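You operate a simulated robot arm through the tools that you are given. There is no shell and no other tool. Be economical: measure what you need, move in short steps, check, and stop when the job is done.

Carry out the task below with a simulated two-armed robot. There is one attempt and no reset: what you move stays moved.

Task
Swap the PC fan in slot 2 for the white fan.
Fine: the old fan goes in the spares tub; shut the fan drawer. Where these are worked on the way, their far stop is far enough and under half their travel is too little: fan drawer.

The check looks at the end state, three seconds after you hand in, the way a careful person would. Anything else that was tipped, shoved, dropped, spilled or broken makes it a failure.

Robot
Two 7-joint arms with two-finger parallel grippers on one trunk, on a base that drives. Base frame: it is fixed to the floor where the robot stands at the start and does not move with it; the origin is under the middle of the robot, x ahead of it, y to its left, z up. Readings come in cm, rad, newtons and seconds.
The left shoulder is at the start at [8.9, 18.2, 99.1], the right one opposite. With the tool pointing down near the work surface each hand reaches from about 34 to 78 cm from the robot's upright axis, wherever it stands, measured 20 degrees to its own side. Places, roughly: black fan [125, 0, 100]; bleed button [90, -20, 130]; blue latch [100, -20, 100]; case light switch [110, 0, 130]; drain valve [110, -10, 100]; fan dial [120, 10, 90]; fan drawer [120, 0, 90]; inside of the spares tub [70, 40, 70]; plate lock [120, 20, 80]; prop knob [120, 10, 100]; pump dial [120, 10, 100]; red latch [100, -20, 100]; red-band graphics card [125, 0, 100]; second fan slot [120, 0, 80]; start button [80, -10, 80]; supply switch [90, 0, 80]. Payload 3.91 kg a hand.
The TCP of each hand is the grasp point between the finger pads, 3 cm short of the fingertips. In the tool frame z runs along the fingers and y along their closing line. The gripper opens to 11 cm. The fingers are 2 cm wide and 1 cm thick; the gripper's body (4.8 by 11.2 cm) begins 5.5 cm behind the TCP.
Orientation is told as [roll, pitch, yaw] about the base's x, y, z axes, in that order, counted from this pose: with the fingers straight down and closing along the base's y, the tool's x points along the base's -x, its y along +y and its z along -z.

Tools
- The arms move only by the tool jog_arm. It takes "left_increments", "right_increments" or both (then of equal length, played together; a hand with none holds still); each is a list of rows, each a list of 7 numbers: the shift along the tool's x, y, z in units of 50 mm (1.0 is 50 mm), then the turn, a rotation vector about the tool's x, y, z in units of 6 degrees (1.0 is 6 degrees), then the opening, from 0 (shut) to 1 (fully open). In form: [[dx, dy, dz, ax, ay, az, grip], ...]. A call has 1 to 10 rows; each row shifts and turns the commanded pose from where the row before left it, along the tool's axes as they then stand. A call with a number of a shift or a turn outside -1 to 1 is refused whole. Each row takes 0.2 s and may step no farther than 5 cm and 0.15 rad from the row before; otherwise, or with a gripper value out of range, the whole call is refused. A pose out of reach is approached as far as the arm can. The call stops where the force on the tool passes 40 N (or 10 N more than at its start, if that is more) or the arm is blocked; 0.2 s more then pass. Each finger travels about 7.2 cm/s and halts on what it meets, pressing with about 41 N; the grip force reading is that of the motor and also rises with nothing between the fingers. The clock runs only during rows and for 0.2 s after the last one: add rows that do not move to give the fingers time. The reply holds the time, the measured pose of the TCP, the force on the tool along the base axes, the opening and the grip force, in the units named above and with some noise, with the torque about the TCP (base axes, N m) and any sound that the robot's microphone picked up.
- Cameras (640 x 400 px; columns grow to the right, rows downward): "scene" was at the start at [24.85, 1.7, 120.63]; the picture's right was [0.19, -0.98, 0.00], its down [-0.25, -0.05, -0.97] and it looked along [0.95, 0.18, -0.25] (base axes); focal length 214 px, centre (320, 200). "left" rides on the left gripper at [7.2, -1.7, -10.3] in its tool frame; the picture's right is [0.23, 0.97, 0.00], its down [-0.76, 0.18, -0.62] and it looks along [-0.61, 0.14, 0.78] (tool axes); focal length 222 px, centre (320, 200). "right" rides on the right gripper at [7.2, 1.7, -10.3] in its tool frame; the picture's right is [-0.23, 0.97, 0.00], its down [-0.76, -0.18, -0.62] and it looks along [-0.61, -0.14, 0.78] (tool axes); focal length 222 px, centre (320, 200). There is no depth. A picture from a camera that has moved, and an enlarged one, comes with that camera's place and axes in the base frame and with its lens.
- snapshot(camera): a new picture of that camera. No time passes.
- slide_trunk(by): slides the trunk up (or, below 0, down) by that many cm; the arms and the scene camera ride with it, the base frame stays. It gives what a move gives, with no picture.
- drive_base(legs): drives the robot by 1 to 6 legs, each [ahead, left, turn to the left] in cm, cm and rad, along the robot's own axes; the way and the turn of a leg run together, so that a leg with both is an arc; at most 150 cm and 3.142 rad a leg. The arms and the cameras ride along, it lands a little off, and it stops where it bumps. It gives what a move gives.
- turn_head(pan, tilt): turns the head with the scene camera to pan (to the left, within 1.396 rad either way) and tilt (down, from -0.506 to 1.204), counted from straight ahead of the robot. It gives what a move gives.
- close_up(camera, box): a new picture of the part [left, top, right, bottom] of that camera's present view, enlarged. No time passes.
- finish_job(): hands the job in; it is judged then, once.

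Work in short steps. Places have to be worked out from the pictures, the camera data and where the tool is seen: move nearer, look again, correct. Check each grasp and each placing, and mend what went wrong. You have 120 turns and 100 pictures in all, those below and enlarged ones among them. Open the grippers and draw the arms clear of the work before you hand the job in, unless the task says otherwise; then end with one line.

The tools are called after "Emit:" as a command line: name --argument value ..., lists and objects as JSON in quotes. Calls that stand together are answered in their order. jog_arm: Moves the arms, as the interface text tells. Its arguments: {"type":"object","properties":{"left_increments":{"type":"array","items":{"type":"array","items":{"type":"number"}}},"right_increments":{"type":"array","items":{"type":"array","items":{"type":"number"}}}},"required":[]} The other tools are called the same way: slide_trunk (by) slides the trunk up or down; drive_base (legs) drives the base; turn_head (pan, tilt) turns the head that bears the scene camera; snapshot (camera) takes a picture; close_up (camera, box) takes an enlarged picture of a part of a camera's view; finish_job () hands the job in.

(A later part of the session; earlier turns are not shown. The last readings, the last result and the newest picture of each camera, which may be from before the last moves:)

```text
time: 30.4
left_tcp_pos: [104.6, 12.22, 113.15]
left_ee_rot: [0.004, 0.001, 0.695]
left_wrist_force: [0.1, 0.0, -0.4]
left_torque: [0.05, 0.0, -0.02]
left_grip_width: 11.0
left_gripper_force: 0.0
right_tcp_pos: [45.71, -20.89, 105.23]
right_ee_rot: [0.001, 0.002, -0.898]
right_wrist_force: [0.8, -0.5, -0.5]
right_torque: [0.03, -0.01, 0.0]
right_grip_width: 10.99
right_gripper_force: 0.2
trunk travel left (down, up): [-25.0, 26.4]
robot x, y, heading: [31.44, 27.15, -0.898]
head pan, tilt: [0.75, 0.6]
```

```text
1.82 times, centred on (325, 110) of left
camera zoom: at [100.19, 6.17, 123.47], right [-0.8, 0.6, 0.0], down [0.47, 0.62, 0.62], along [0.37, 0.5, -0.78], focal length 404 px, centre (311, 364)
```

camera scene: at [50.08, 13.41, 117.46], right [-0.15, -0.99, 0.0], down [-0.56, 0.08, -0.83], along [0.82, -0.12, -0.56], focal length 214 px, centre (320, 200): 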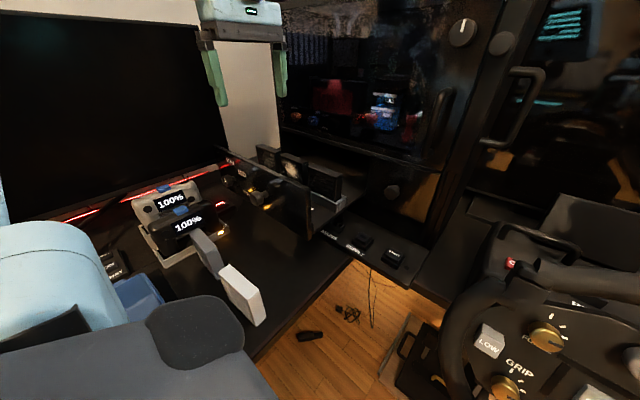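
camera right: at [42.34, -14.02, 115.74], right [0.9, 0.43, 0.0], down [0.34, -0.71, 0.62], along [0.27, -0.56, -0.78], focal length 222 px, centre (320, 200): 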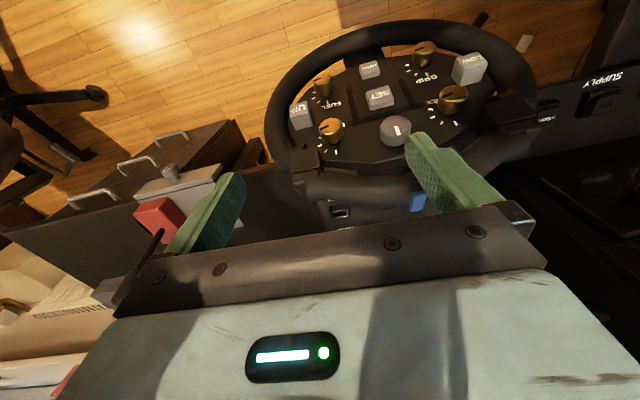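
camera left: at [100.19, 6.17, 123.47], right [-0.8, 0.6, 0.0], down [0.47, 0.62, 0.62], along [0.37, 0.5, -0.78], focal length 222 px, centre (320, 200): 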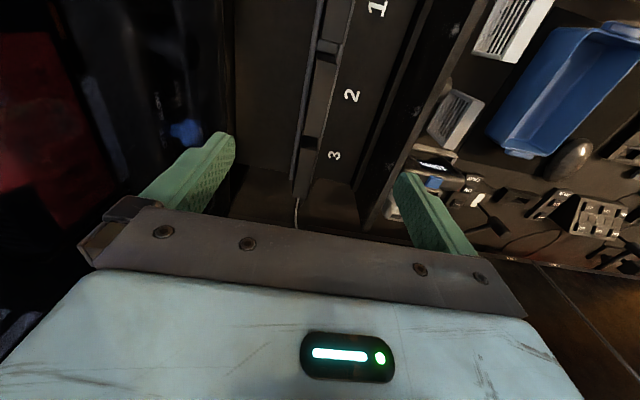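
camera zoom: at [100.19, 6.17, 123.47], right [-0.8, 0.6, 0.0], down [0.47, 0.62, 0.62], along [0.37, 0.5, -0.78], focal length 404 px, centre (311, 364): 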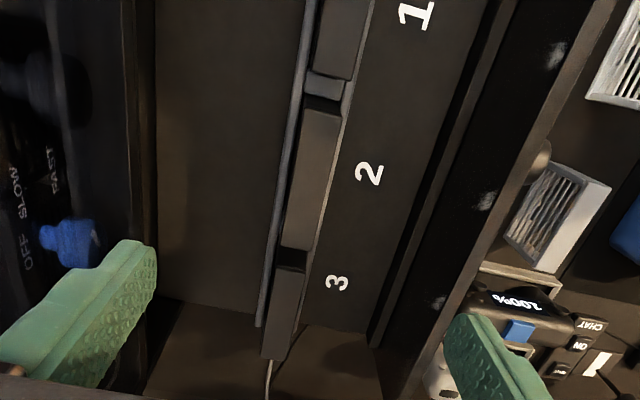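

Fan 2 top centre computes to (104.4,12.1), right under the hand. I narrow the opening to 7 cm and descend to z≈98, then check.

Emit:
jog_arm --left_increments '[[0, 0, 0.75, 0, 0, 0, 0.65], [0, 0, 0.75, 0, 0, 0, 0.65], [0, 0, 0.75, 0, 0, 0, 0.65], [0, 0, 0.75, 0, 0, 0, 0.65]]'

Emit:
close_up --camera "left" --box '[200, 40, 460, 240]'

Emit:
close_up --camera "scene" --box '[200, 60, 400, 260]'

```text
time: 31.4
left_tcp_pos: [104.39, 12.45, 98.36]
left_ee_rot: [0.0, 0.003, 0.697]
left_wrist_force: [-0.3, 0.0, -0.3]
left_torque: [0.02, 0.01, -0.02]
left_grip_width: 7.16
left_gripper_force: 0.0
right_tcp_pos: [45.61, -20.65, 105.46]
right_ee_rot: [0.0, -0.001, -0.899]
right_wrist_force: [-1.0, 0.4, -0.1]
right_torque: [0.0, -0.02, 0.0]
right_grip_width: 10.99
right_gripper_force: 0.1
trunk travel left (down, up): [-25.0, 26.4]
robot x, y, heading: [31.37, 27.43, -0.898]
head pan, tilt: [0.75, 0.6]
```

```text
2.00 times, centred on (330, 140) of left
camera zoom: at [100.05, 6.38, 108.59], right [-0.8, 0.6, 0.0], down [0.47, 0.63, 0.62], along [0.37, 0.5, -0.78], focal length 444 px, centre (300, 320)
```

zoom: 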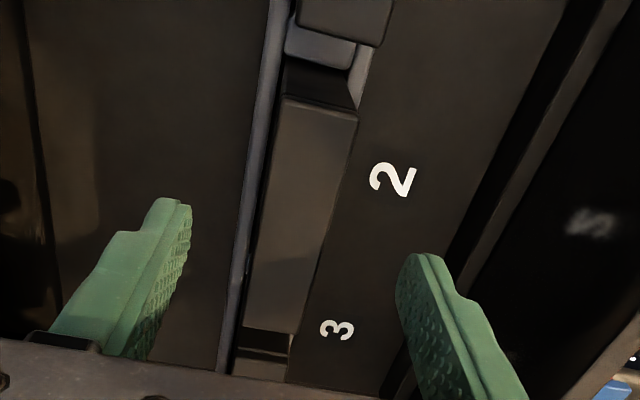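

```text
2.00 times, centred on (300, 160) of scene
camera zoom: at [50.12, 13.4, 117.45], right [-0.15, -0.99, 0.0], down [-0.56, 0.08, -0.82], along [0.82, -0.12, -0.57], focal length 429 px, centre (360, 280)
```

zoom: 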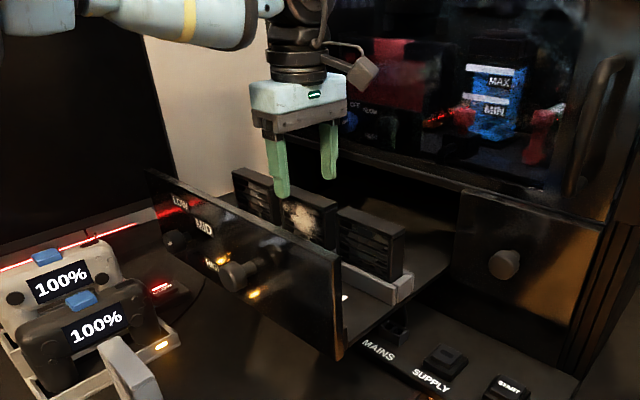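

The fan is centred between the fingers. I descend 6.4 cm and close on it.

Emit:
jog_arm --left_increments '[[0.1, -0.03, 0.6, 0, 0, 0, 0.65], [0, 0, 0.68, 0, 0, 0, 0.65], [0, 0, 0, 0, 0, 0, 0.1], [0, 0, 0, 0, 0, 0, 0.1], [0, 0, 0, 0, 0, 0, 0.1], [0, 0, 0, 0, 0, 0, 0.1]]'

Emit:
close_up --camera "left" --box '[200, 40, 460, 240]'

Emit:
close_up --camera "scene" --box '[200, 60, 400, 260]'

```text
time: 32.8
left_tcp_pos: [104.28, 12.17, 91.87]
left_ee_rot: [0.0, 0.0, 0.697]
left_wrist_force: [-0.2, -1.4, -0.1]
left_torque: [-0.04, -0.04, 0.06]
left_grip_width: 2.57
left_gripper_force: 41.0
right_tcp_pos: [45.59, -20.55, 105.46]
right_ee_rot: [-0.001, -0.001, -0.898]
right_wrist_force: [0.0, 0.1, -0.5]
right_torque: [-0.02, 0.01, 0.02]
right_grip_width: 11.0
right_gripper_force: 0.0
trunk travel left (down, up): [-25.0, 26.4]
robot x, y, heading: [31.89, 27.03, -0.898]
head pan, tilt: [0.75, 0.6]
```

```text
2.00 times, centred on (330, 140) of left
camera zoom: at [99.76, 5.97, 102.17], right [-0.8, 0.6, 0.0], down [0.47, 0.63, 0.62], along [0.37, 0.5, -0.78], focal length 444 px, centre (300, 320)
```

zoom: 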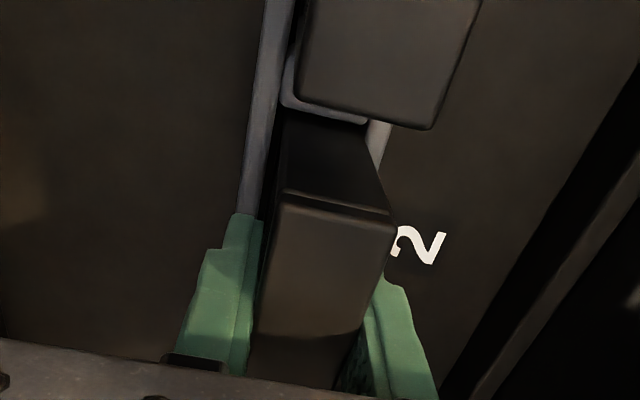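

```text
2.00 times, centred on (300, 160) of scene
camera zoom: at [50.08, 13.39, 117.45], right [-0.15, -0.99, 0.0], down [-0.56, 0.08, -0.83], along [0.82, -0.12, -0.56], focal length 429 px, centre (360, 280)
```

zoom: 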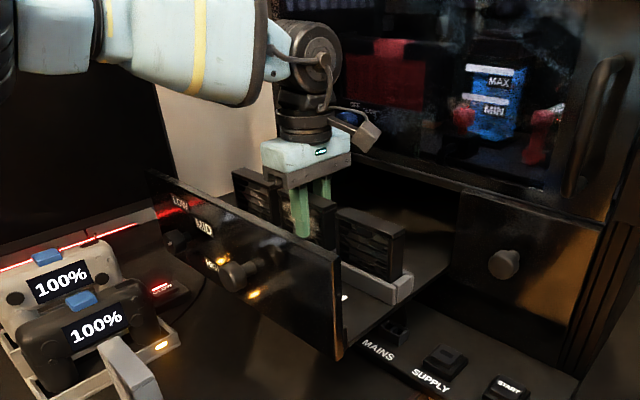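

Fan 2 is gripped (2.57 cm) with TCP at (104.28,12.17,91.87). I lift straight up.

Emit:
jog_arm --left_increments '[[0, 0, -0.2, 0, 0, 0, 0.1], [0, 0, -0.4, 0, 0, 0, 0.1], [0, 0, -0.6, 0, 0, 0, 0.1], [0, 0, -0.7, 0, 0, 0, 0.1], [0, 0, -0.7, 0, 0, 0, 0.1]]'

Emit:
close_up --camera "scene" --box '[200, 60, 400, 260]'

```text
time: 34.0
left_tcp_pos: [104.03, 12.14, 104.99]
left_ee_rot: [0.0, -0.001, 0.694]
left_wrist_force: [-0.6, 0.3, -1.1]
left_torque: [-0.02, 0.05, -0.03]
left_grip_width: 2.57
left_gripper_force: 40.5
right_tcp_pos: [45.48, -20.54, 105.42]
right_ee_rot: [0.002, 0.001, -0.899]
right_wrist_force: [-0.1, -0.1, -0.5]
right_torque: [0.03, -0.02, -0.05]
right_grip_width: 10.99
right_gripper_force: 0.1
trunk travel left (down, up): [-25.0, 26.4]
robot x, y, heading: [31.54, 27.47, -0.903]
head pan, tilt: [0.75, 0.6]
```

```text
2.00 times, centred on (300, 160) of scene
camera zoom: at [50.04, 13.4, 117.46], right [-0.15, -0.99, 0.0], down [-0.56, 0.08, -0.83], along [0.82, -0.12, -0.56], focal length 429 px, centre (360, 280)
```

zoom: 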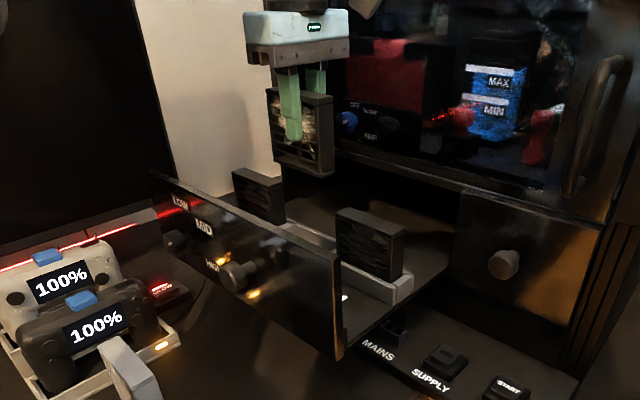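

Fan is out cleanly. I raise it and carry it towards the tub (centre ≈ (71,42)).

Emit:
jog_arm --left_increments '[[0, 0, -0.9, 0, 0, 0, 0.1], [0.13, 0.95, 0, 0, 0, 0, 0.1], [0.13, 0.95, 0, 0, 0, 0, 0.1], [0.13, 0.95, 0, 0, 0, 0, 0.1], [0.13, 0.95, 0, 0, 0, 0, 0.1], [0.13, 0.95, 0, 0, 0, 0, 0.1], [0.13, 0.95, 0, 0, 0, 0, 0.1]]'

Emit:
turn_head --pan 1.2 --tilt 0.8

Emit:
snapshot --camera "scene"

Emit:
snapshot --camera "left"

```text
time: 35.6
left_tcp_pos: [82.86, 31.55, 109.27]
left_ee_rot: [0.001, 0.0, 0.697]
left_wrist_force: [-0.4, -0.6, -0.6]
left_torque: [0.0, -0.01, 0.01]
left_grip_width: 2.57
left_gripper_force: 40.8
right_tcp_pos: [45.54, -20.6, 105.47]
right_ee_rot: [0.001, 0.001, -0.898]
right_wrist_force: [0.3, 0.6, -0.2]
right_torque: [-0.01, -0.01, 0.01]
right_grip_width: 10.99
right_gripper_force: 0.0
trunk travel left (down, up): [-25.0, 26.4]
robot x, y, heading: [31.63, 26.92, -0.896]
head pan, tilt: [0.75, 0.6]
```

```text
time: 36.5
left_tcp_pos: [83.02, 31.44, 109.41]
left_ee_rot: [0.001, 0.001, 0.697]
left_wrist_force: [-0.6, -0.1, -2.2]
left_torque: [0.02, -0.01, -0.04]
left_grip_width: 2.57
left_gripper_force: 40.6
right_tcp_pos: [45.64, -20.6, 105.41]
right_ee_rot: [-0.001, 0.0, -0.898]
right_wrist_force: [-0.4, -0.1, -0.1]
right_torque: [0.04, -0.01, -0.04]
right_grip_width: 11.01
right_gripper_force: 0.1
trunk travel left (down, up): [-25.0, 26.4]
robot x, y, heading: [31.51, 27.5, -0.899]
head pan, tilt: [1.201, 0.799]
```

```text
57 pictures are left
camera scene: at [49.05, 17.11, 115.77], right [0.3, -0.95, 0.0], down [-0.68, -0.21, -0.7], along [0.67, 0.21, -0.72], focal length 214 px, centre (320, 200)
```

scene: 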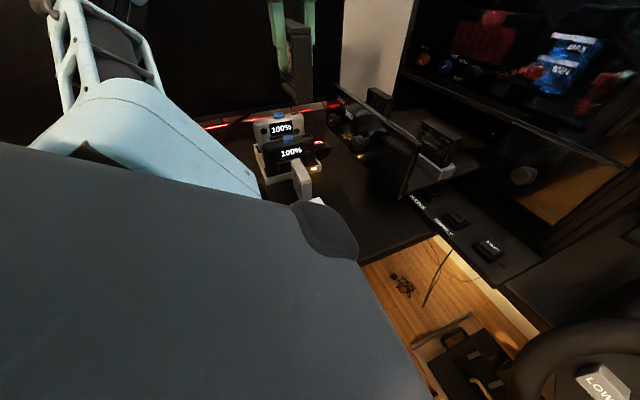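

```text
56 pictures are left
camera left: at [78.55, 25.35, 119.69], right [-0.8, 0.6, 0.0], down [0.47, 0.63, 0.62], along [0.37, 0.5, -0.78], focal length 222 px, centre (320, 200)
```

left: 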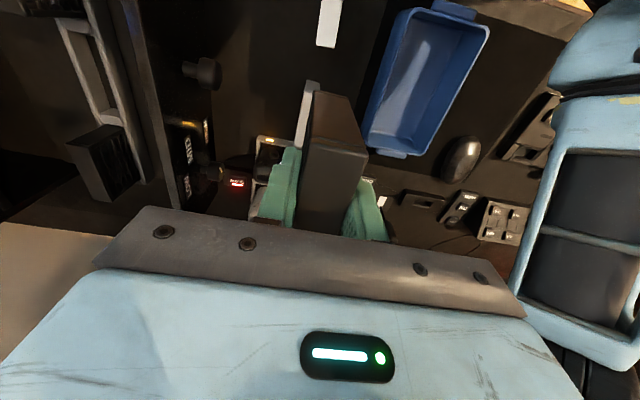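

The tub centre resolves to (71.5,41.4), axes aligned with the fan. I move above it.

Emit:
jog_arm --left_increments '[[0.12, 0.75, 0, 0, 0, 0, 0.1], [0.12, 0.75, 0, 0, 0, 0, 0.1], [0.12, 0.75, 0, 0, 0, 0, 0.1], [0.12, 0.75, 0, 0, 0, 0, 0.1], [0, 0, 0.8, 0, 0, 0, 0.1], [0, 0, 0.8, 0, 0, 0, 0.1]]'

Emit:
snapshot --camera "left"

```text
time: 37.9
left_tcp_pos: [71.39, 41.37, 101.37]
left_ee_rot: [0.0, -0.001, 0.695]
left_wrist_force: [-0.3, -0.2, -0.8]
left_torque: [0.01, -0.01, 0.02]
left_grip_width: 2.56
left_gripper_force: 41.2
right_tcp_pos: [45.42, -20.55, 105.54]
right_ee_rot: [0.0, 0.001, -0.898]
right_wrist_force: [-1.0, 0.7, -0.6]
right_torque: [-0.01, -0.02, 0.03]
right_grip_width: 11.0
right_gripper_force: 0.0
trunk travel left (down, up): [-25.0, 26.4]
robot x, y, heading: [31.64, 27.04, -0.894]
head pan, tilt: [1.201, 0.799]
```

```text
55 pictures are left
camera left: at [66.92, 35.35, 111.7], right [-0.8, 0.6, 0.0], down [0.47, 0.63, 0.62], along [0.37, 0.5, -0.78], focal length 222 px, centre (320, 200)
```

left: 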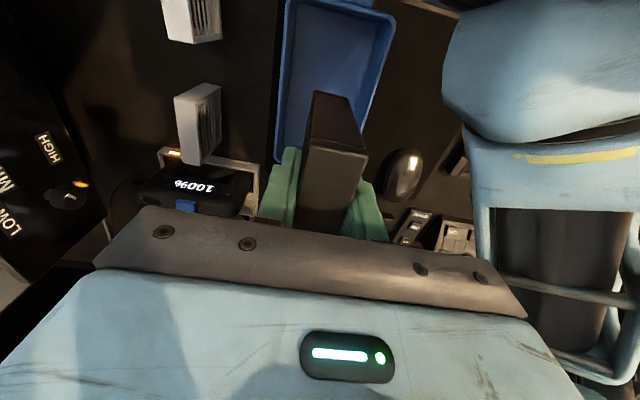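

Aligned over the tub. I descend until near the tub floor.

Emit:
jog_arm --left_increments '[[0, 0, 0.8, 0, 0, 0, 0.1], [0, 0, 0.8, 0, 0, 0, 0.1], [0, 0, 0.8, 0, 0, 0, 0.1], [0, 0, 0.5, 0, 0, 0, 0.1]]'

Emit:
snapshot --camera "left"

```text
time: 38.9
left_tcp_pos: [78.08, 43.88, 92.43]
left_ee_rot: [0.001, 0.002, 0.696]
left_wrist_force: [-0.4, 0.3, -1.3]
left_torque: [-0.04, 0.03, 0.02]
left_grip_width: 2.55
left_gripper_force: 40.9
left hand out of reach, approached as far as the arm can: row 1, 2, 3, 4
right_tcp_pos: [45.59, -20.65, 105.37]
right_ee_rot: [0.001, 0.0, -0.9]
right_wrist_force: [0.5, 0.9, 0.7]
right_torque: [0.03, -0.03, 0.02]
right_grip_width: 10.99
right_gripper_force: 0.0
trunk travel left (down, up): [-25.0, 26.4]
robot x, y, heading: [31.84, 27.1, -0.9]
head pan, tilt: [1.201, 0.799]
```

```text
54 pictures are left
camera left: at [73.61, 37.77, 102.78], right [-0.8, 0.6, 0.0], down [0.47, 0.63, 0.62], along [0.37, 0.5, -0.78], focal length 222 px, centre (320, 200)
```

left: 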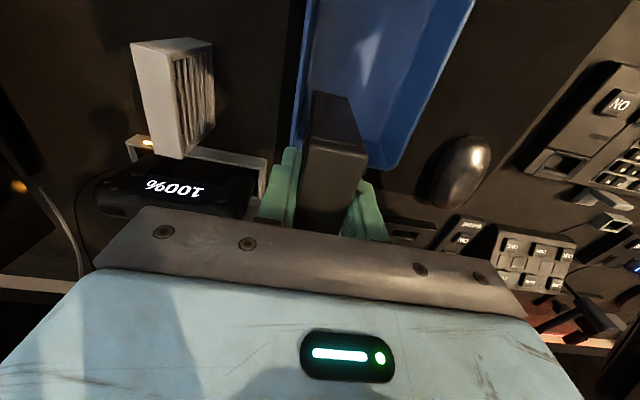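

That spot is too close to the shoulder. I raise the hand again, then back the base up so the tub is in comfortable reach.

Emit:
jog_arm --left_increments '[[0, 0, -0.8, 0, 0, 0, 0.1], [0, 0, -0.8, 0, 0, 0, 0.1], [0, 0, -0.8, 0, 0, 0, 0.1]]'

```text
time: 39.7
left_tcp_pos: [78.04, 43.84, 104.61]
left_ee_rot: [0.0, -0.001, 0.698]
left_wrist_force: [0.4, -0.2, -1.8]
left_torque: [0.01, -0.03, 0.01]
left_grip_width: 2.57
left_gripper_force: 40.8
right_tcp_pos: [45.53, -20.63, 105.5]
right_ee_rot: [0.0, 0.001, -0.898]
right_wrist_force: [0.5, 0.1, 0.0]
right_torque: [-0.04, -0.01, -0.03]
right_grip_width: 11.02
right_gripper_force: 0.0
trunk travel left (down, up): [-25.0, 26.4]
robot x, y, heading: [31.61, 27.52, -0.897]
head pan, tilt: [1.201, 0.799]
```

I back the base up 18 cm; the held fan stays high over the desk.

Emit:
drive_base --legs '[[-18, 0, 0]]'

Emit:
snapshot --camera "left"

Emit:
turn_head --pan 0.9 --tilt 0.7

Emit:
snapshot --camera "scene"

```text
time: 41.2
left_tcp_pos: [66.94, 57.97, 104.4]
left_ee_rot: [-0.002, 0.0, 0.696]
left_wrist_force: [0.6, 0.1, -1.2]
left_torque: [-0.05, -0.01, 0.0]
left_grip_width: 2.55
left_gripper_force: 41.1
right_tcp_pos: [34.44, -6.53, 105.45]
right_ee_rot: [-0.001, 0.001, -0.898]
right_wrist_force: [0.6, 0.5, 0.0]
right_torque: [0.01, -0.04, 0.0]
right_grip_width: 10.99
right_gripper_force: 0.0
trunk travel left (down, up): [-25.0, 26.4]
robot x, y, heading: [20.68, 40.91, -0.898]
head pan, tilt: [1.201, 0.799]
```

```text
53 pictures are left
camera left: at [62.47, 51.93, 114.81], right [-0.8, 0.6, 0.0], down [0.47, 0.63, 0.62], along [0.37, 0.5, -0.78], focal length 222 px, centre (320, 200)
```

left: 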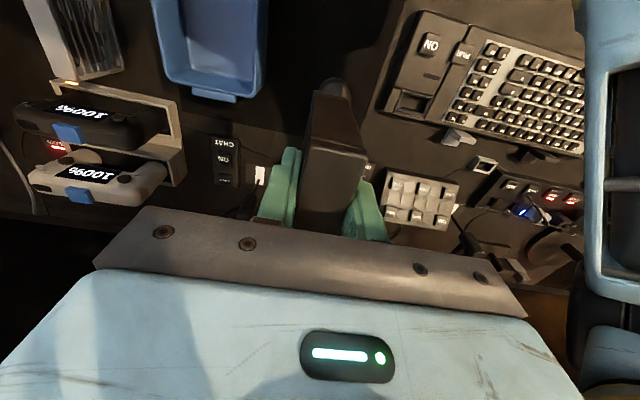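

```text
time: 42.0
left_tcp_pos: [66.92, 57.97, 104.38]
left_ee_rot: [0.002, 0.0, 0.697]
left_wrist_force: [-0.1, -0.3, -1.6]
left_torque: [0.02, 0.02, 0.01]
left_grip_width: 2.53
left_gripper_force: 40.2
right_tcp_pos: [34.46, -6.62, 105.37]
right_ee_rot: [0.002, -0.001, -0.899]
right_wrist_force: [-0.2, -0.2, -0.3]
right_torque: [0.0, 0.01, 0.02]
right_grip_width: 10.97
right_gripper_force: 0.0
trunk travel left (down, up): [-25.0, 26.4]
robot x, y, heading: [20.7, 41.31, -0.9]
head pan, tilt: [0.901, 0.7]
```

```text
52 pictures are left
camera scene: at [38.71, 28.74, 116.59], right [0.0, -1.0, 0.0], down [-0.64, 0.0, -0.76], along [0.76, 0.0, -0.64], focal length 214 px, centre (320, 200)
```

scene: 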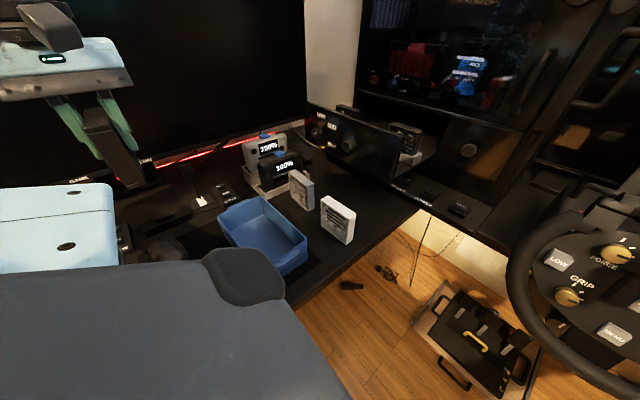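

Tub clearly visible at ≈(70.5,41.3). I move the hand over it again.

Emit:
jog_arm --left_increments '[[0.385, -0.785, 0, 0, 0, 0, 0.1], [0.385, -0.785, 0, 0, 0, 0, 0.1], [0.385, -0.785, 0, 0, 0, 0, 0.1], [0.385, -0.785, 0, 0, 0, 0, 0.1], [0, 0, 0.6, 0, 0, 0, 0.1]]'

Emit:
snapshot --camera "scene"

Emit:
snapshot --camera "left"

```text
time: 43.2
left_tcp_pos: [71.28, 41.0, 101.34]
left_ee_rot: [-0.001, 0.001, 0.699]
left_wrist_force: [-0.5, -0.5, -2.7]
left_torque: [-0.03, 0.0, -0.03]
left_grip_width: 2.57
left_gripper_force: 41.2
right_tcp_pos: [34.49, -6.66, 105.49]
right_ee_rot: [-0.002, -0.001, -0.9]
right_wrist_force: [0.4, -0.2, 0.3]
right_torque: [0.05, 0.0, -0.01]
right_grip_width: 11.0
right_gripper_force: 0.0
trunk travel left (down, up): [-25.0, 26.4]
robot x, y, heading: [20.24, 41.22, -0.901]
head pan, tilt: [0.901, 0.7]
```

```text
51 pictures are left
camera scene: at [38.8, 28.81, 116.58], right [0.0, -1.0, 0.0], down [-0.64, 0.0, -0.76], along [0.76, 0.0, -0.64], focal length 214 px, centre (320, 200)
```

scene: 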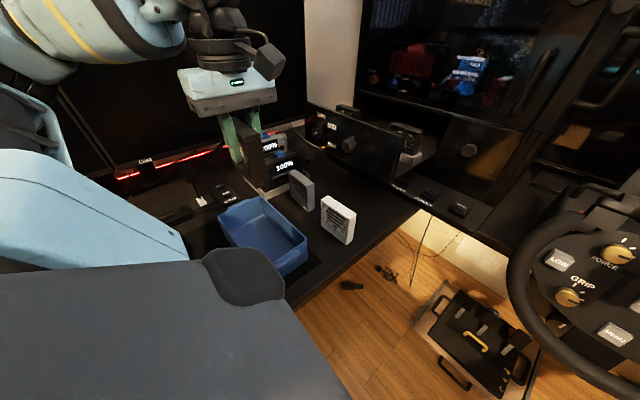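

```text
50 pictures are left
camera left: at [66.82, 34.93, 111.77], right [-0.8, 0.6, 0.0], down [0.47, 0.63, 0.62], along [0.37, 0.5, -0.78], focal length 222 px, centre (320, 200)
```

left: 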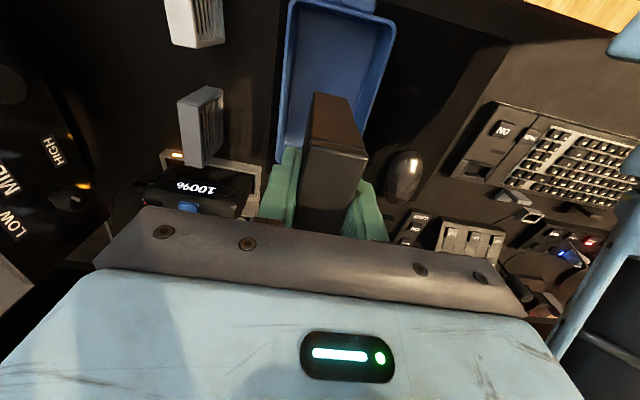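

Rim height is about z 80 and the fan is over the centre. I descend.

Emit:
jog_arm --left_increments '[[0, 0.1, 0.8, 0, 0, 0, 0.1], [0, 0, 0.8, 0, 0, 0, 0.1], [0, 0, 0.8, 0, 0, 0, 0.1], [0, 0, 0.4, 0, 0, 0, 0.1]]'

Emit:
close_up --camera "scene" --box '[160, 100, 400, 300]'

Emit:
snapshot --camera "left"

```text
time: 44.2
left_tcp_pos: [70.82, 41.44, 87.45]
left_ee_rot: [0.001, 0.001, 0.697]
left_wrist_force: [0.0, 0.0, -1.4]
left_torque: [-0.01, 0.01, 0.0]
left_grip_width: 2.56
left_gripper_force: 41.7
right_tcp_pos: [34.5, -6.78, 105.47]
right_ee_rot: [0.0, 0.001, -0.898]
right_wrist_force: [-0.3, 0.4, -0.7]
right_torque: [0.01, 0.01, 0.01]
right_grip_width: 11.0
right_gripper_force: 0.0
trunk travel left (down, up): [-25.0, 26.4]
robot x, y, heading: [20.53, 41.13, -0.9]
head pan, tilt: [0.901, 0.7]
```

```text
2.00 times, centred on (280, 200) of scene
camera zoom: at [38.7, 28.73, 116.59], right [0.0, -1.0, 0.0], down [-0.64, 0.0, -0.77], along [0.77, 0.0, -0.64], focal length 429 px, centre (400, 200)
```

zoom: 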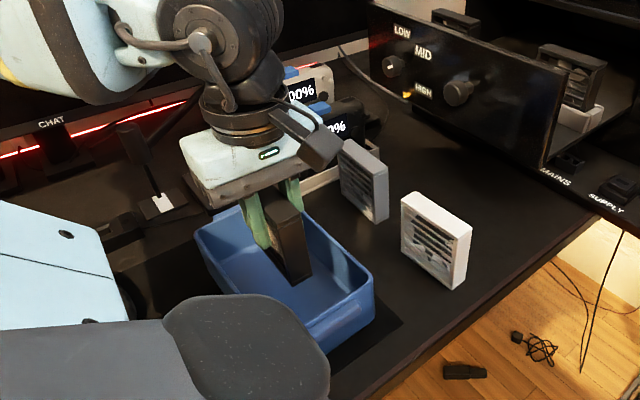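

```text
48 pictures are left
camera left: at [66.37, 35.33, 97.74], right [-0.8, 0.6, 0.0], down [0.47, 0.63, 0.62], along [0.37, 0.5, -0.78], focal length 222 px, centre (320, 200)
```

left: 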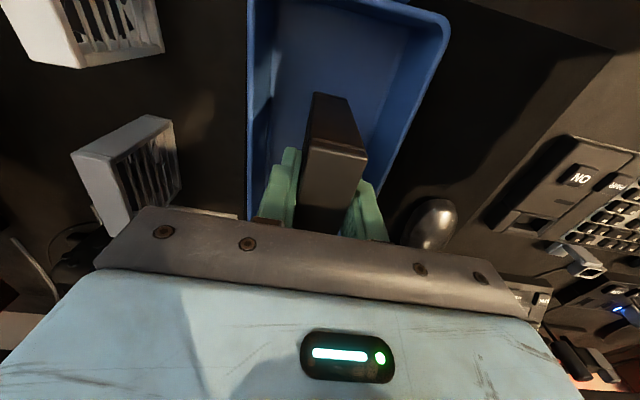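

Fan is inside the tub. I continue down gently until contact.

Emit:
jog_arm --left_increments '[[0, 0, 0.3, 0, 0, 0, 0.1], [0, 0, 0.3, 0, 0, 0, 0.1], [0, 0, 0.2, 0, 0, 0, 0.1], [0, 0, 0.15, 0, 0, 0, 0.1]]'

Emit:
close_up --camera "scene" --box '[160, 100, 400, 300]'

```text
time: 45.2
left_tcp_pos: [70.79, 41.29, 82.82]
left_ee_rot: [-0.001, -0.001, 0.7]
left_wrist_force: [-0.4, 0.3, -0.7]
left_torque: [-0.02, 0.01, 0.01]
left_grip_width: 2.55
left_gripper_force: 40.7
right_tcp_pos: [34.47, -6.6, 105.5]
right_ee_rot: [0.0, -0.001, -0.898]
right_wrist_force: [0.7, 0.2, -0.8]
right_torque: [-0.05, 0.02, 0.01]
right_grip_width: 10.99
right_gripper_force: 0.0
trunk travel left (down, up): [-25.0, 26.4]
robot x, y, heading: [20.23, 41.37, -0.898]
head pan, tilt: [0.901, 0.7]
```

```text
2.00 times, centred on (280, 200) of scene
camera zoom: at [38.72, 28.73, 116.59], right [0.0, -1.0, 0.0], down [-0.64, 0.0, -0.76], along [0.76, 0.0, -0.64], focal length 429 px, centre (400, 200)
```

zoom: 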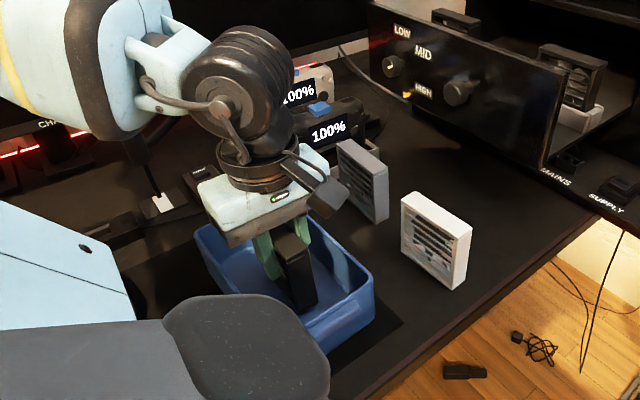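

Still no contact; I lower a bit more in small steps.

Emit:
jog_arm --left_increments '[[0, 0, 0.16, 0, 0, 0, 0.1], [0, 0, 0.16, 0, 0, 0, 0.1], [0, 0, 0.16, 0, 0, 0, 0.1]]'

```text
time: 46.0
left_tcp_pos: [70.74, 41.33, 80.27]
left_ee_rot: [-0.001, 0.003, 0.696]
left_wrist_force: [0.4, -1.2, 4.7]
left_torque: [-0.22, 0.11, -0.01]
left_grip_width: 2.58
left_gripper_force: 27.8
right_tcp_pos: [34.33, -6.76, 105.49]
right_ee_rot: [-0.001, 0.0, -0.899]
right_wrist_force: [-1.1, -0.8, -0.6]
right_torque: [0.01, 0.0, 0.01]
right_grip_width: 11.0
right_gripper_force: 0.1
trunk travel left (down, up): [-25.0, 26.4]
robot x, y, heading: [20.38, 41.38, -0.902]
head pan, tilt: [0.901, 0.7]
```

Light contact with the tub floor. I open modestly and withdraw upward.

Emit:
jog_arm --left_increments '[[0, 0, 0, 0, 0, 0, 0.42], [0, 0, 0, 0, 0, 0, 0.42], [0, 0, -0.4, 0, 0, 0, 0.42], [0, 0, -0.8, 0, 0, 0, 0.42], [0, 0, -0.8, 0, 0, 0, 0.42], [0, 0, -0.8, 0, 0, 0, 0.42], [0, 0, -0.8, 0, 0, 0, 0.42]]'

Emit:
snapshot --camera "left"

Emit:
close_up --camera "scene" --box '[160, 100, 400, 300]'

```text
time: 47.6
left_tcp_pos: [70.77, 41.39, 98.5]
left_ee_rot: [-0.002, 0.001, 0.696]
left_wrist_force: [-0.1, 0.7, 0.0]
left_torque: [0.01, 0.01, 0.0]
left_grip_width: 4.62
left_gripper_force: 0.1
right_tcp_pos: [34.45, -6.7, 105.5]
right_ee_rot: [0.001, 0.0, -0.899]
right_wrist_force: [0.4, 0.0, -0.1]
right_torque: [0.01, 0.02, 0.03]
right_grip_width: 10.99
right_gripper_force: 0.0
trunk travel left (down, up): [-25.0, 26.4]
robot x, y, heading: [20.16, 41.42, -0.9]
head pan, tilt: [0.901, 0.7]
```

```text
46 pictures are left
camera left: at [66.31, 35.33, 108.72], right [-0.8, 0.6, 0.0], down [0.47, 0.62, 0.62], along [0.37, 0.5, -0.78], focal length 222 px, centre (320, 200)
```

left: 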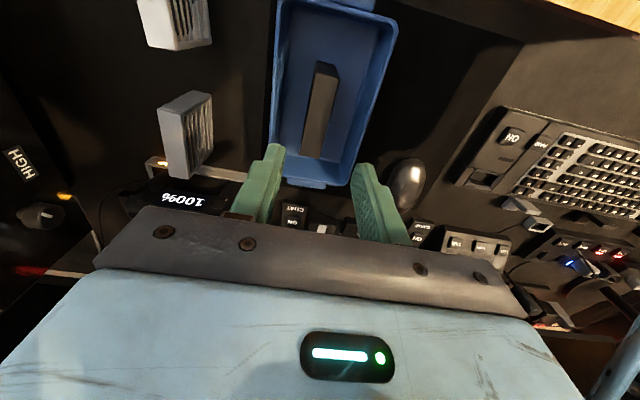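

```text
2.00 times, centred on (280, 200) of scene
camera zoom: at [38.69, 28.72, 116.59], right [0.0, -1.0, 0.0], down [-0.64, 0.0, -0.77], along [0.77, 0.0, -0.64], focal length 429 px, centre (400, 200)
```

zoom: 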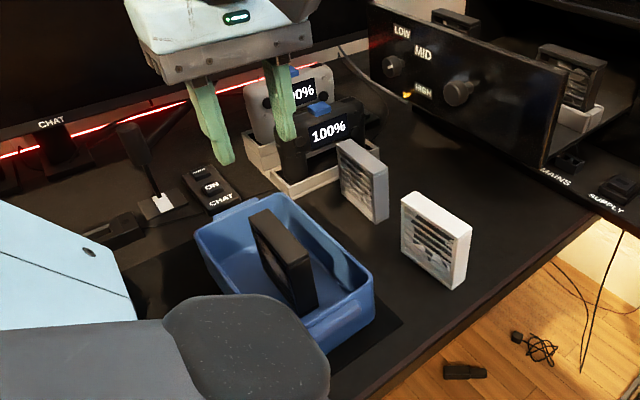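

Old fan sits in the tub. The white fan stands near (75.5,24.4); I move over it and look to get its orientation.

Emit:
jog_arm --left_increments '[[0.365, -0.8, -0.3, 0, 0, 0, 0.65], [0.365, -0.8, -0.3, 0, 0, 0, 0.65], [0.365, -0.8, -0.3, 0, 0, 0, 0.65], [0.365, -0.8, -0.3, 0, 0, 0, 0.65]]'

Emit:
close_up --camera "left" --box '[180, 0, 440, 220]'

Emit:
close_up --camera "scene" --box '[230, 120, 410, 280]'

```text
time: 48.6
left_tcp_pos: [75.38, 24.34, 104.3]
left_ee_rot: [0.0, 0.001, 0.696]
left_wrist_force: [1.0, 0.0, -1.0]
left_torque: [0.01, -0.03, 0.0]
left_grip_width: 7.14
left_gripper_force: 0.0
right_tcp_pos: [34.4, -6.81, 105.41]
right_ee_rot: [-0.001, 0.001, -0.899]
right_wrist_force: [-0.6, -1.0, 0.0]
right_torque: [-0.01, 0.02, -0.03]
right_grip_width: 11.01
right_gripper_force: 0.1
trunk travel left (down, up): [-25.0, 26.4]
robot x, y, heading: [20.65, 41.47, -0.898]
head pan, tilt: [0.901, 0.7]
```

```text
1.82 times, centred on (310, 110) of left
camera zoom: at [71.06, 18.24, 114.58], right [-0.8, 0.6, 0.0], down [0.47, 0.62, 0.62], along [0.37, 0.5, -0.78], focal length 404 px, centre (338, 364)
```

zoom: 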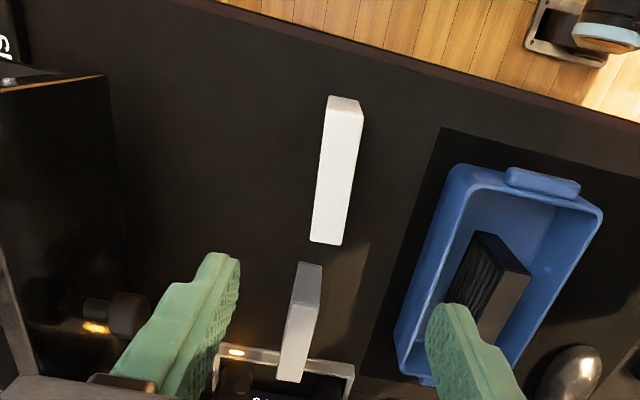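

```text
2.50 times, centred on (320, 200) of scene
camera zoom: at [38.7, 28.62, 116.58], right [0.0, -1.0, 0.0], down [-0.64, 0.0, -0.76], along [0.76, 0.0, -0.64], focal length 536 px, centre (320, 200)
```

zoom: 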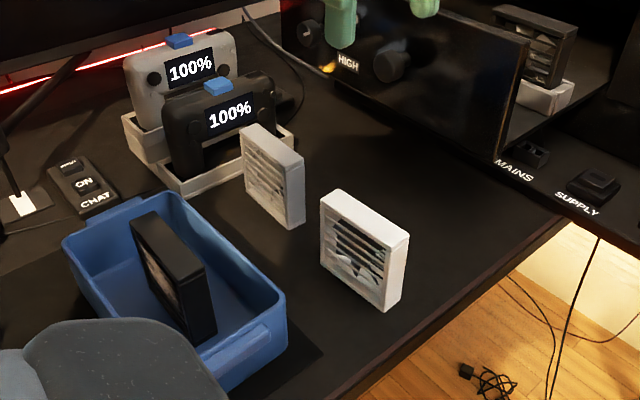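

White fan top centre ≈ (75.6,24.3), yawed ~0.05 rad from the hand. I turn slightly and descend to just above it.

Emit:
jog_arm --left_increments '[[0, 0, 0.8, 0, 0, -0.5, 0.6], [0, 0, 0.8, 0, 0, 0, 0.6], [0, 0, 0.8, 0, 0, 0, 0.6], [0, 0, 0.8, 0, 0, 0, 0.6]]'

Emit:
close_up --camera "left" --box '[180, 0, 440, 220]'

Emit:
close_up --camera "scene" --box '[230, 120, 410, 280]'

```text
time: 49.6
left_tcp_pos: [75.58, 24.35, 88.28]
left_ee_rot: [-0.002, 0.002, 0.75]
left_wrist_force: [0.5, 0.8, -0.4]
left_torque: [0.02, -0.01, 0.0]
left_grip_width: 6.62
left_gripper_force: 0.1
right_tcp_pos: [34.54, -6.72, 105.57]
right_ee_rot: [0.0, 0.002, -0.899]
right_wrist_force: [-0.1, -0.4, -0.8]
right_torque: [0.01, 0.02, 0.0]
right_grip_width: 11.0
right_gripper_force: 0.1
trunk travel left (down, up): [-25.0, 26.4]
robot x, y, heading: [20.45, 41.62, -0.903]
head pan, tilt: [0.901, 0.7]
```

```text
1.82 times, centred on (310, 110) of left
camera zoom: at [71.49, 18.07, 98.63], right [-0.83, 0.56, 0.0], down [0.44, 0.65, 0.62], along [0.35, 0.52, -0.78], focal length 404 px, centre (338, 364)
```

zoom: 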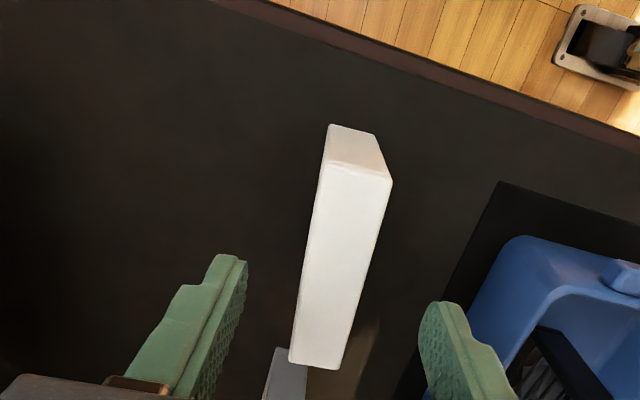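

```text
2.50 times, centred on (320, 200) of scene
camera zoom: at [38.75, 28.71, 116.58], right [0.0, -1.0, 0.0], down [-0.64, 0.0, -0.76], along [0.76, 0.0, -0.64], focal length 536 px, centre (320, 200)
```

zoom: 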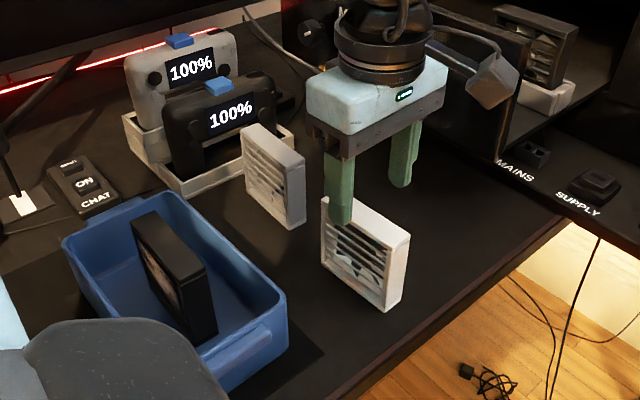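

Centred. I align the yaw, descend 8.5 cm and grip the white fan.

Emit:
jog_arm --left_increments '[[0, 0, 0.7, 0, 0, 0.45, 0.6], [0, 0, 0.6, 0, 0, 0, 0.6], [0, 0, 0.4, 0, 0, 0, 0.6], [0, 0, 0, 0, 0, 0, 0.1], [0, 0, 0, 0, 0, 0, 0.1], [0, 0, 0, 0, 0, 0, 0.1], [0, 0, 0, 0, 0, 0, 0.1]]'

Emit:
close_up --camera "scene" --box '[230, 120, 410, 280]'

Emit:
close_up --camera "left" --box '[200, 40, 460, 240]'

```text
time: 51.2
left_tcp_pos: [75.49, 24.46, 79.82]
left_ee_rot: [0.0, 0.0, 0.702]
left_wrist_force: [-0.1, 0.4, 0.9]
left_torque: [-0.04, 0.02, 0.01]
left_grip_width: 2.55
left_gripper_force: 40.8
right_tcp_pos: [34.46, -6.68, 105.52]
right_ee_rot: [-0.001, 0.0, -0.899]
right_wrist_force: [-0.3, 0.1, 0.1]
right_torque: [-0.01, -0.02, 0.01]
right_grip_width: 11.02
right_gripper_force: 0.0
trunk travel left (down, up): [-25.0, 26.4]
robot x, y, heading: [20.43, 40.96, -0.897]
head pan, tilt: [0.901, 0.7]
```

```text
2.50 times, centred on (320, 200) of scene
camera zoom: at [38.71, 28.73, 116.59], right [0.0, -1.0, 0.0], down [-0.64, 0.0, -0.76], along [0.76, 0.0, -0.64], focal length 536 px, centre (320, 200)
```

zoom: 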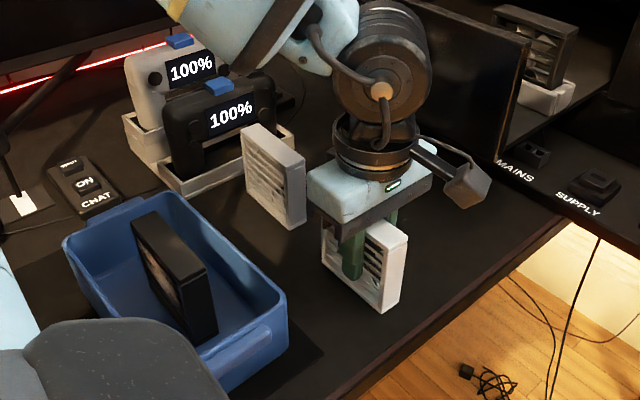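

```text
2.00 times, centred on (330, 140) of left
camera zoom: at [71.13, 18.29, 90.2], right [-0.8, 0.6, 0.0], down [0.47, 0.63, 0.62], along [0.37, 0.5, -0.78], focal length 444 px, centre (300, 320)
```

zoom: 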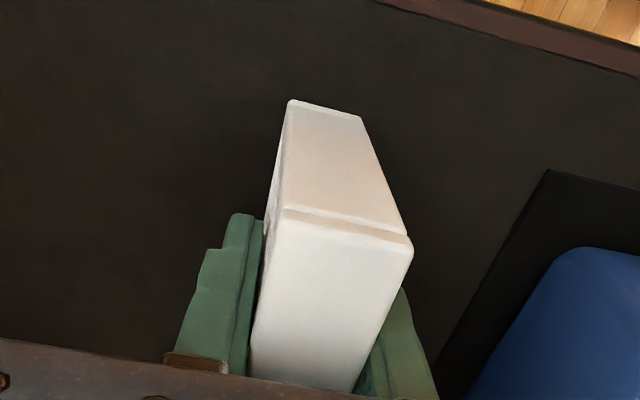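

White fan gripped (2.55 cm), held ~1.2 cm lower than the old one was. I lift it high.

Emit:
jog_arm --left_increments '[[0, 0, -0.4, 0, 0, 0, 0.1], [0, 0, -0.8, 0, 0, 0, 0.1], [0, 0, -0.9, 0, 0, 0, 0.1], [0, 0, -0.9, 0, 0, 0, 0.1], [0, 0, -0.9, 0, 0, 0, 0.1], [0, 0, -0.9, 0, 0, 0, 0.1], [0, 0, -0.9, 0, 0, 0, 0.1]]'

Emit:
drive_base --legs '[[17.5, 0, 0]]'

Emit:
turn_head --pan 0.75 --tilt 0.6

Emit:
snapshot --camera "scene"

```text
time: 52.8
left_tcp_pos: [75.54, 24.44, 108.41]
left_ee_rot: [-0.001, 0.001, 0.701]
left_wrist_force: [0.3, 0.3, -1.6]
left_torque: [-0.01, -0.02, -0.04]
left_grip_width: 2.57
left_gripper_force: 41.0
right_tcp_pos: [34.42, -6.77, 105.49]
right_ee_rot: [0.001, 0.0, -0.898]
right_wrist_force: [-0.5, -0.7, -0.2]
right_torque: [-0.04, -0.04, -0.02]
right_grip_width: 11.02
right_gripper_force: 0.0
trunk travel left (down, up): [-25.0, 26.4]
robot x, y, heading: [20.46, 40.72, -0.894]
head pan, tilt: [0.901, 0.7]
```

```text
time: 54.3
left_tcp_pos: [86.46, 10.47, 108.27]
left_ee_rot: [-0.001, 0.001, 0.7]
left_wrist_force: [-0.1, -0.1, -0.7]
left_torque: [-0.01, 0.01, 0.02]
left_grip_width: 2.56
left_gripper_force: 41.0
right_tcp_pos: [45.13, -20.24, 105.52]
right_ee_rot: [0.001, 0.0, -0.899]
right_wrist_force: [-0.2, 0.1, -0.7]
right_torque: [0.01, 0.02, 0.0]
right_grip_width: 11.0
right_gripper_force: 0.0
trunk travel left (down, up): [-25.0, 26.4]
robot x, y, heading: [31.26, 27.99, -0.904]
head pan, tilt: [0.901, 0.7]
```

```text
time: 55.0
left_tcp_pos: [86.34, 10.68, 108.17]
left_ee_rot: [0.0, 0.001, 0.7]
left_wrist_force: [-0.5, -0.3, -1.4]
left_torque: [0.03, 0.02, -0.04]
left_grip_width: 2.55
left_gripper_force: 41.2
right_tcp_pos: [45.17, -20.21, 105.46]
right_ee_rot: [0.001, 0.0, -0.899]
right_wrist_force: [0.1, 0.3, -0.3]
right_torque: [0.0, -0.01, -0.02]
right_grip_width: 10.98
right_gripper_force: 0.1
trunk travel left (down, up): [-25.0, 26.4]
robot x, y, heading: [31.2, 27.54, -0.905]
head pan, tilt: [0.75, 0.6]
```

```text
38 pictures are left
camera scene: at [49.74, 13.8, 117.45], right [-0.15, -0.99, 0.0], down [-0.56, 0.08, -0.82], along [0.82, -0.12, -0.57], focal length 214 px, centre (320, 200)
```

scene: 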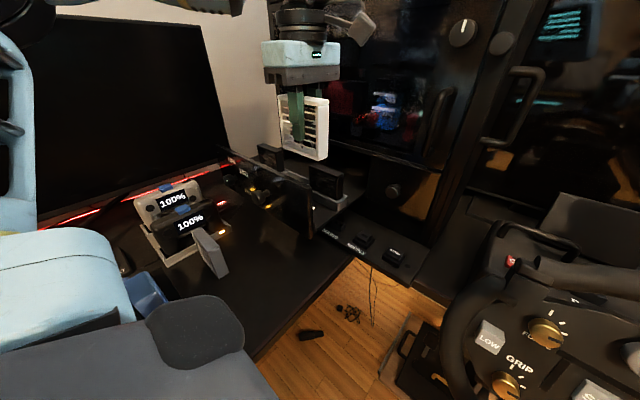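

Now I carry the white fan over slot 2 (target TCP ≈ (104.4,12.3)).

Emit:
jog_arm --left_increments '[[-0.745, -0.51, 0, 0, 0, 0, 0.1], [-0.745, -0.51, 0, 0, 0, 0, 0.1], [-0.745, -0.51, 0, 0, 0, 0, 0.1], [-0.745, -0.51, 0, 0, 0, 0, 0.1], [0, 0, 0.3, 0, 0, 0, 0.1]]'

Emit:
close_up --camera "left" --box '[200, 0, 460, 220]'

Emit:
close_up --camera "scene" --box '[200, 60, 400, 260]'

```text
time: 56.2
left_tcp_pos: [104.37, 12.46, 106.69]
left_ee_rot: [0.001, 0.0, 0.701]
left_wrist_force: [1.0, 0.1, -0.7]
left_torque: [-0.02, 0.06, 0.02]
left_grip_width: 2.55
left_gripper_force: 41.3
right_tcp_pos: [45.22, -20.25, 105.52]
right_ee_rot: [-0.001, 0.001, -0.9]
right_wrist_force: [-0.1, 0.5, -0.3]
right_torque: [-0.03, -0.01, 0.01]
right_grip_width: 11.01
right_gripper_force: 0.0
trunk travel left (down, up): [-25.0, 26.4]
robot x, y, heading: [31.36, 27.84, -0.901]
head pan, tilt: [0.75, 0.6]
```

```text
1.82 times, centred on (330, 110) of left
camera zoom: at [99.99, 6.44, 117.08], right [-0.8, 0.6, 0.0], down [0.47, 0.63, 0.62], along [0.37, 0.5, -0.78], focal length 404 px, centre (302, 364)
```

zoom: 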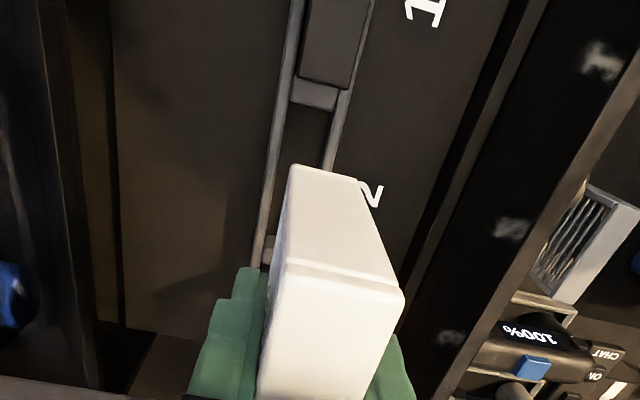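

```text
2.00 times, centred on (300, 160) of scene
camera zoom: at [49.73, 13.83, 117.46], right [-0.15, -0.99, 0.0], down [-0.56, 0.08, -0.83], along [0.82, -0.12, -0.56], focal length 429 px, centre (360, 280)
```

zoom: 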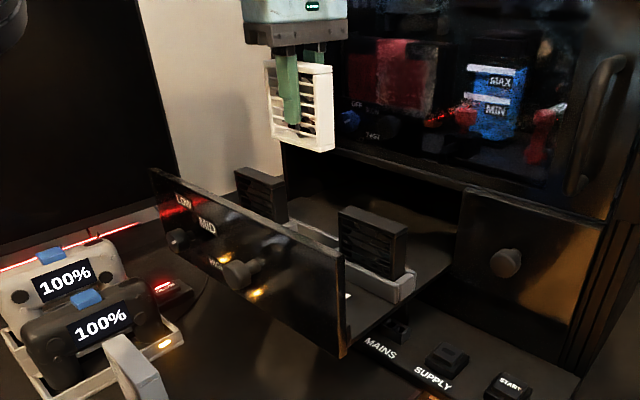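

Aligned over the gap. I descend to just above the tray and check.

Emit:
jog_arm --left_increments '[[0, 0, 0.8, 0, 0, 0, 0.1], [0, 0, 0.8, 0, 0, 0, 0.1], [0, 0, 0.74, 0, 0, 0, 0.1]]'

Emit:
close_up --camera "left" --box '[200, 0, 460, 220]'

Emit:
close_up --camera "scene" --box '[240, 90, 380, 230]'

```text
time: 57.0
left_tcp_pos: [104.33, 12.51, 94.84]
left_ee_rot: [-0.002, 0.001, 0.699]
left_wrist_force: [-0.2, -0.1, -1.6]
left_torque: [0.0, 0.0, -0.01]
left_grip_width: 2.55
left_gripper_force: 41.0
right_tcp_pos: [45.26, -20.26, 105.54]
right_ee_rot: [0.0, 0.001, -0.9]
right_wrist_force: [0.1, 0.6, 0.0]
right_torque: [-0.02, -0.01, 0.0]
right_grip_width: 11.01
right_gripper_force: 0.0
trunk travel left (down, up): [-25.0, 26.4]
robot x, y, heading: [31.69, 27.36, -0.904]
head pan, tilt: [0.75, 0.6]
```

```text
1.82 times, centred on (330, 110) of left
camera zoom: at [99.95, 6.33, 105.2], right [-0.8, 0.6, 0.0], down [0.47, 0.63, 0.62], along [0.37, 0.5, -0.78], focal length 404 px, centre (302, 364)
```

zoom: 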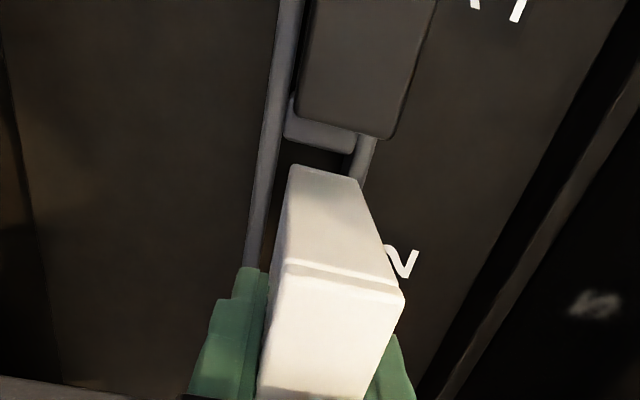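

```text
2.86 times, centred on (310, 160) of scene
camera zoom: at [49.8, 13.78, 117.44], right [-0.15, -0.99, 0.0], down [-0.56, 0.08, -0.82], along [0.82, -0.12, -0.57], focal length 613 px, centre (349, 314)
```

zoom: 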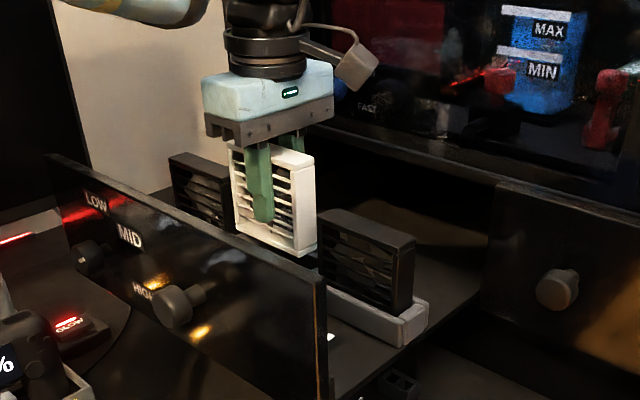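

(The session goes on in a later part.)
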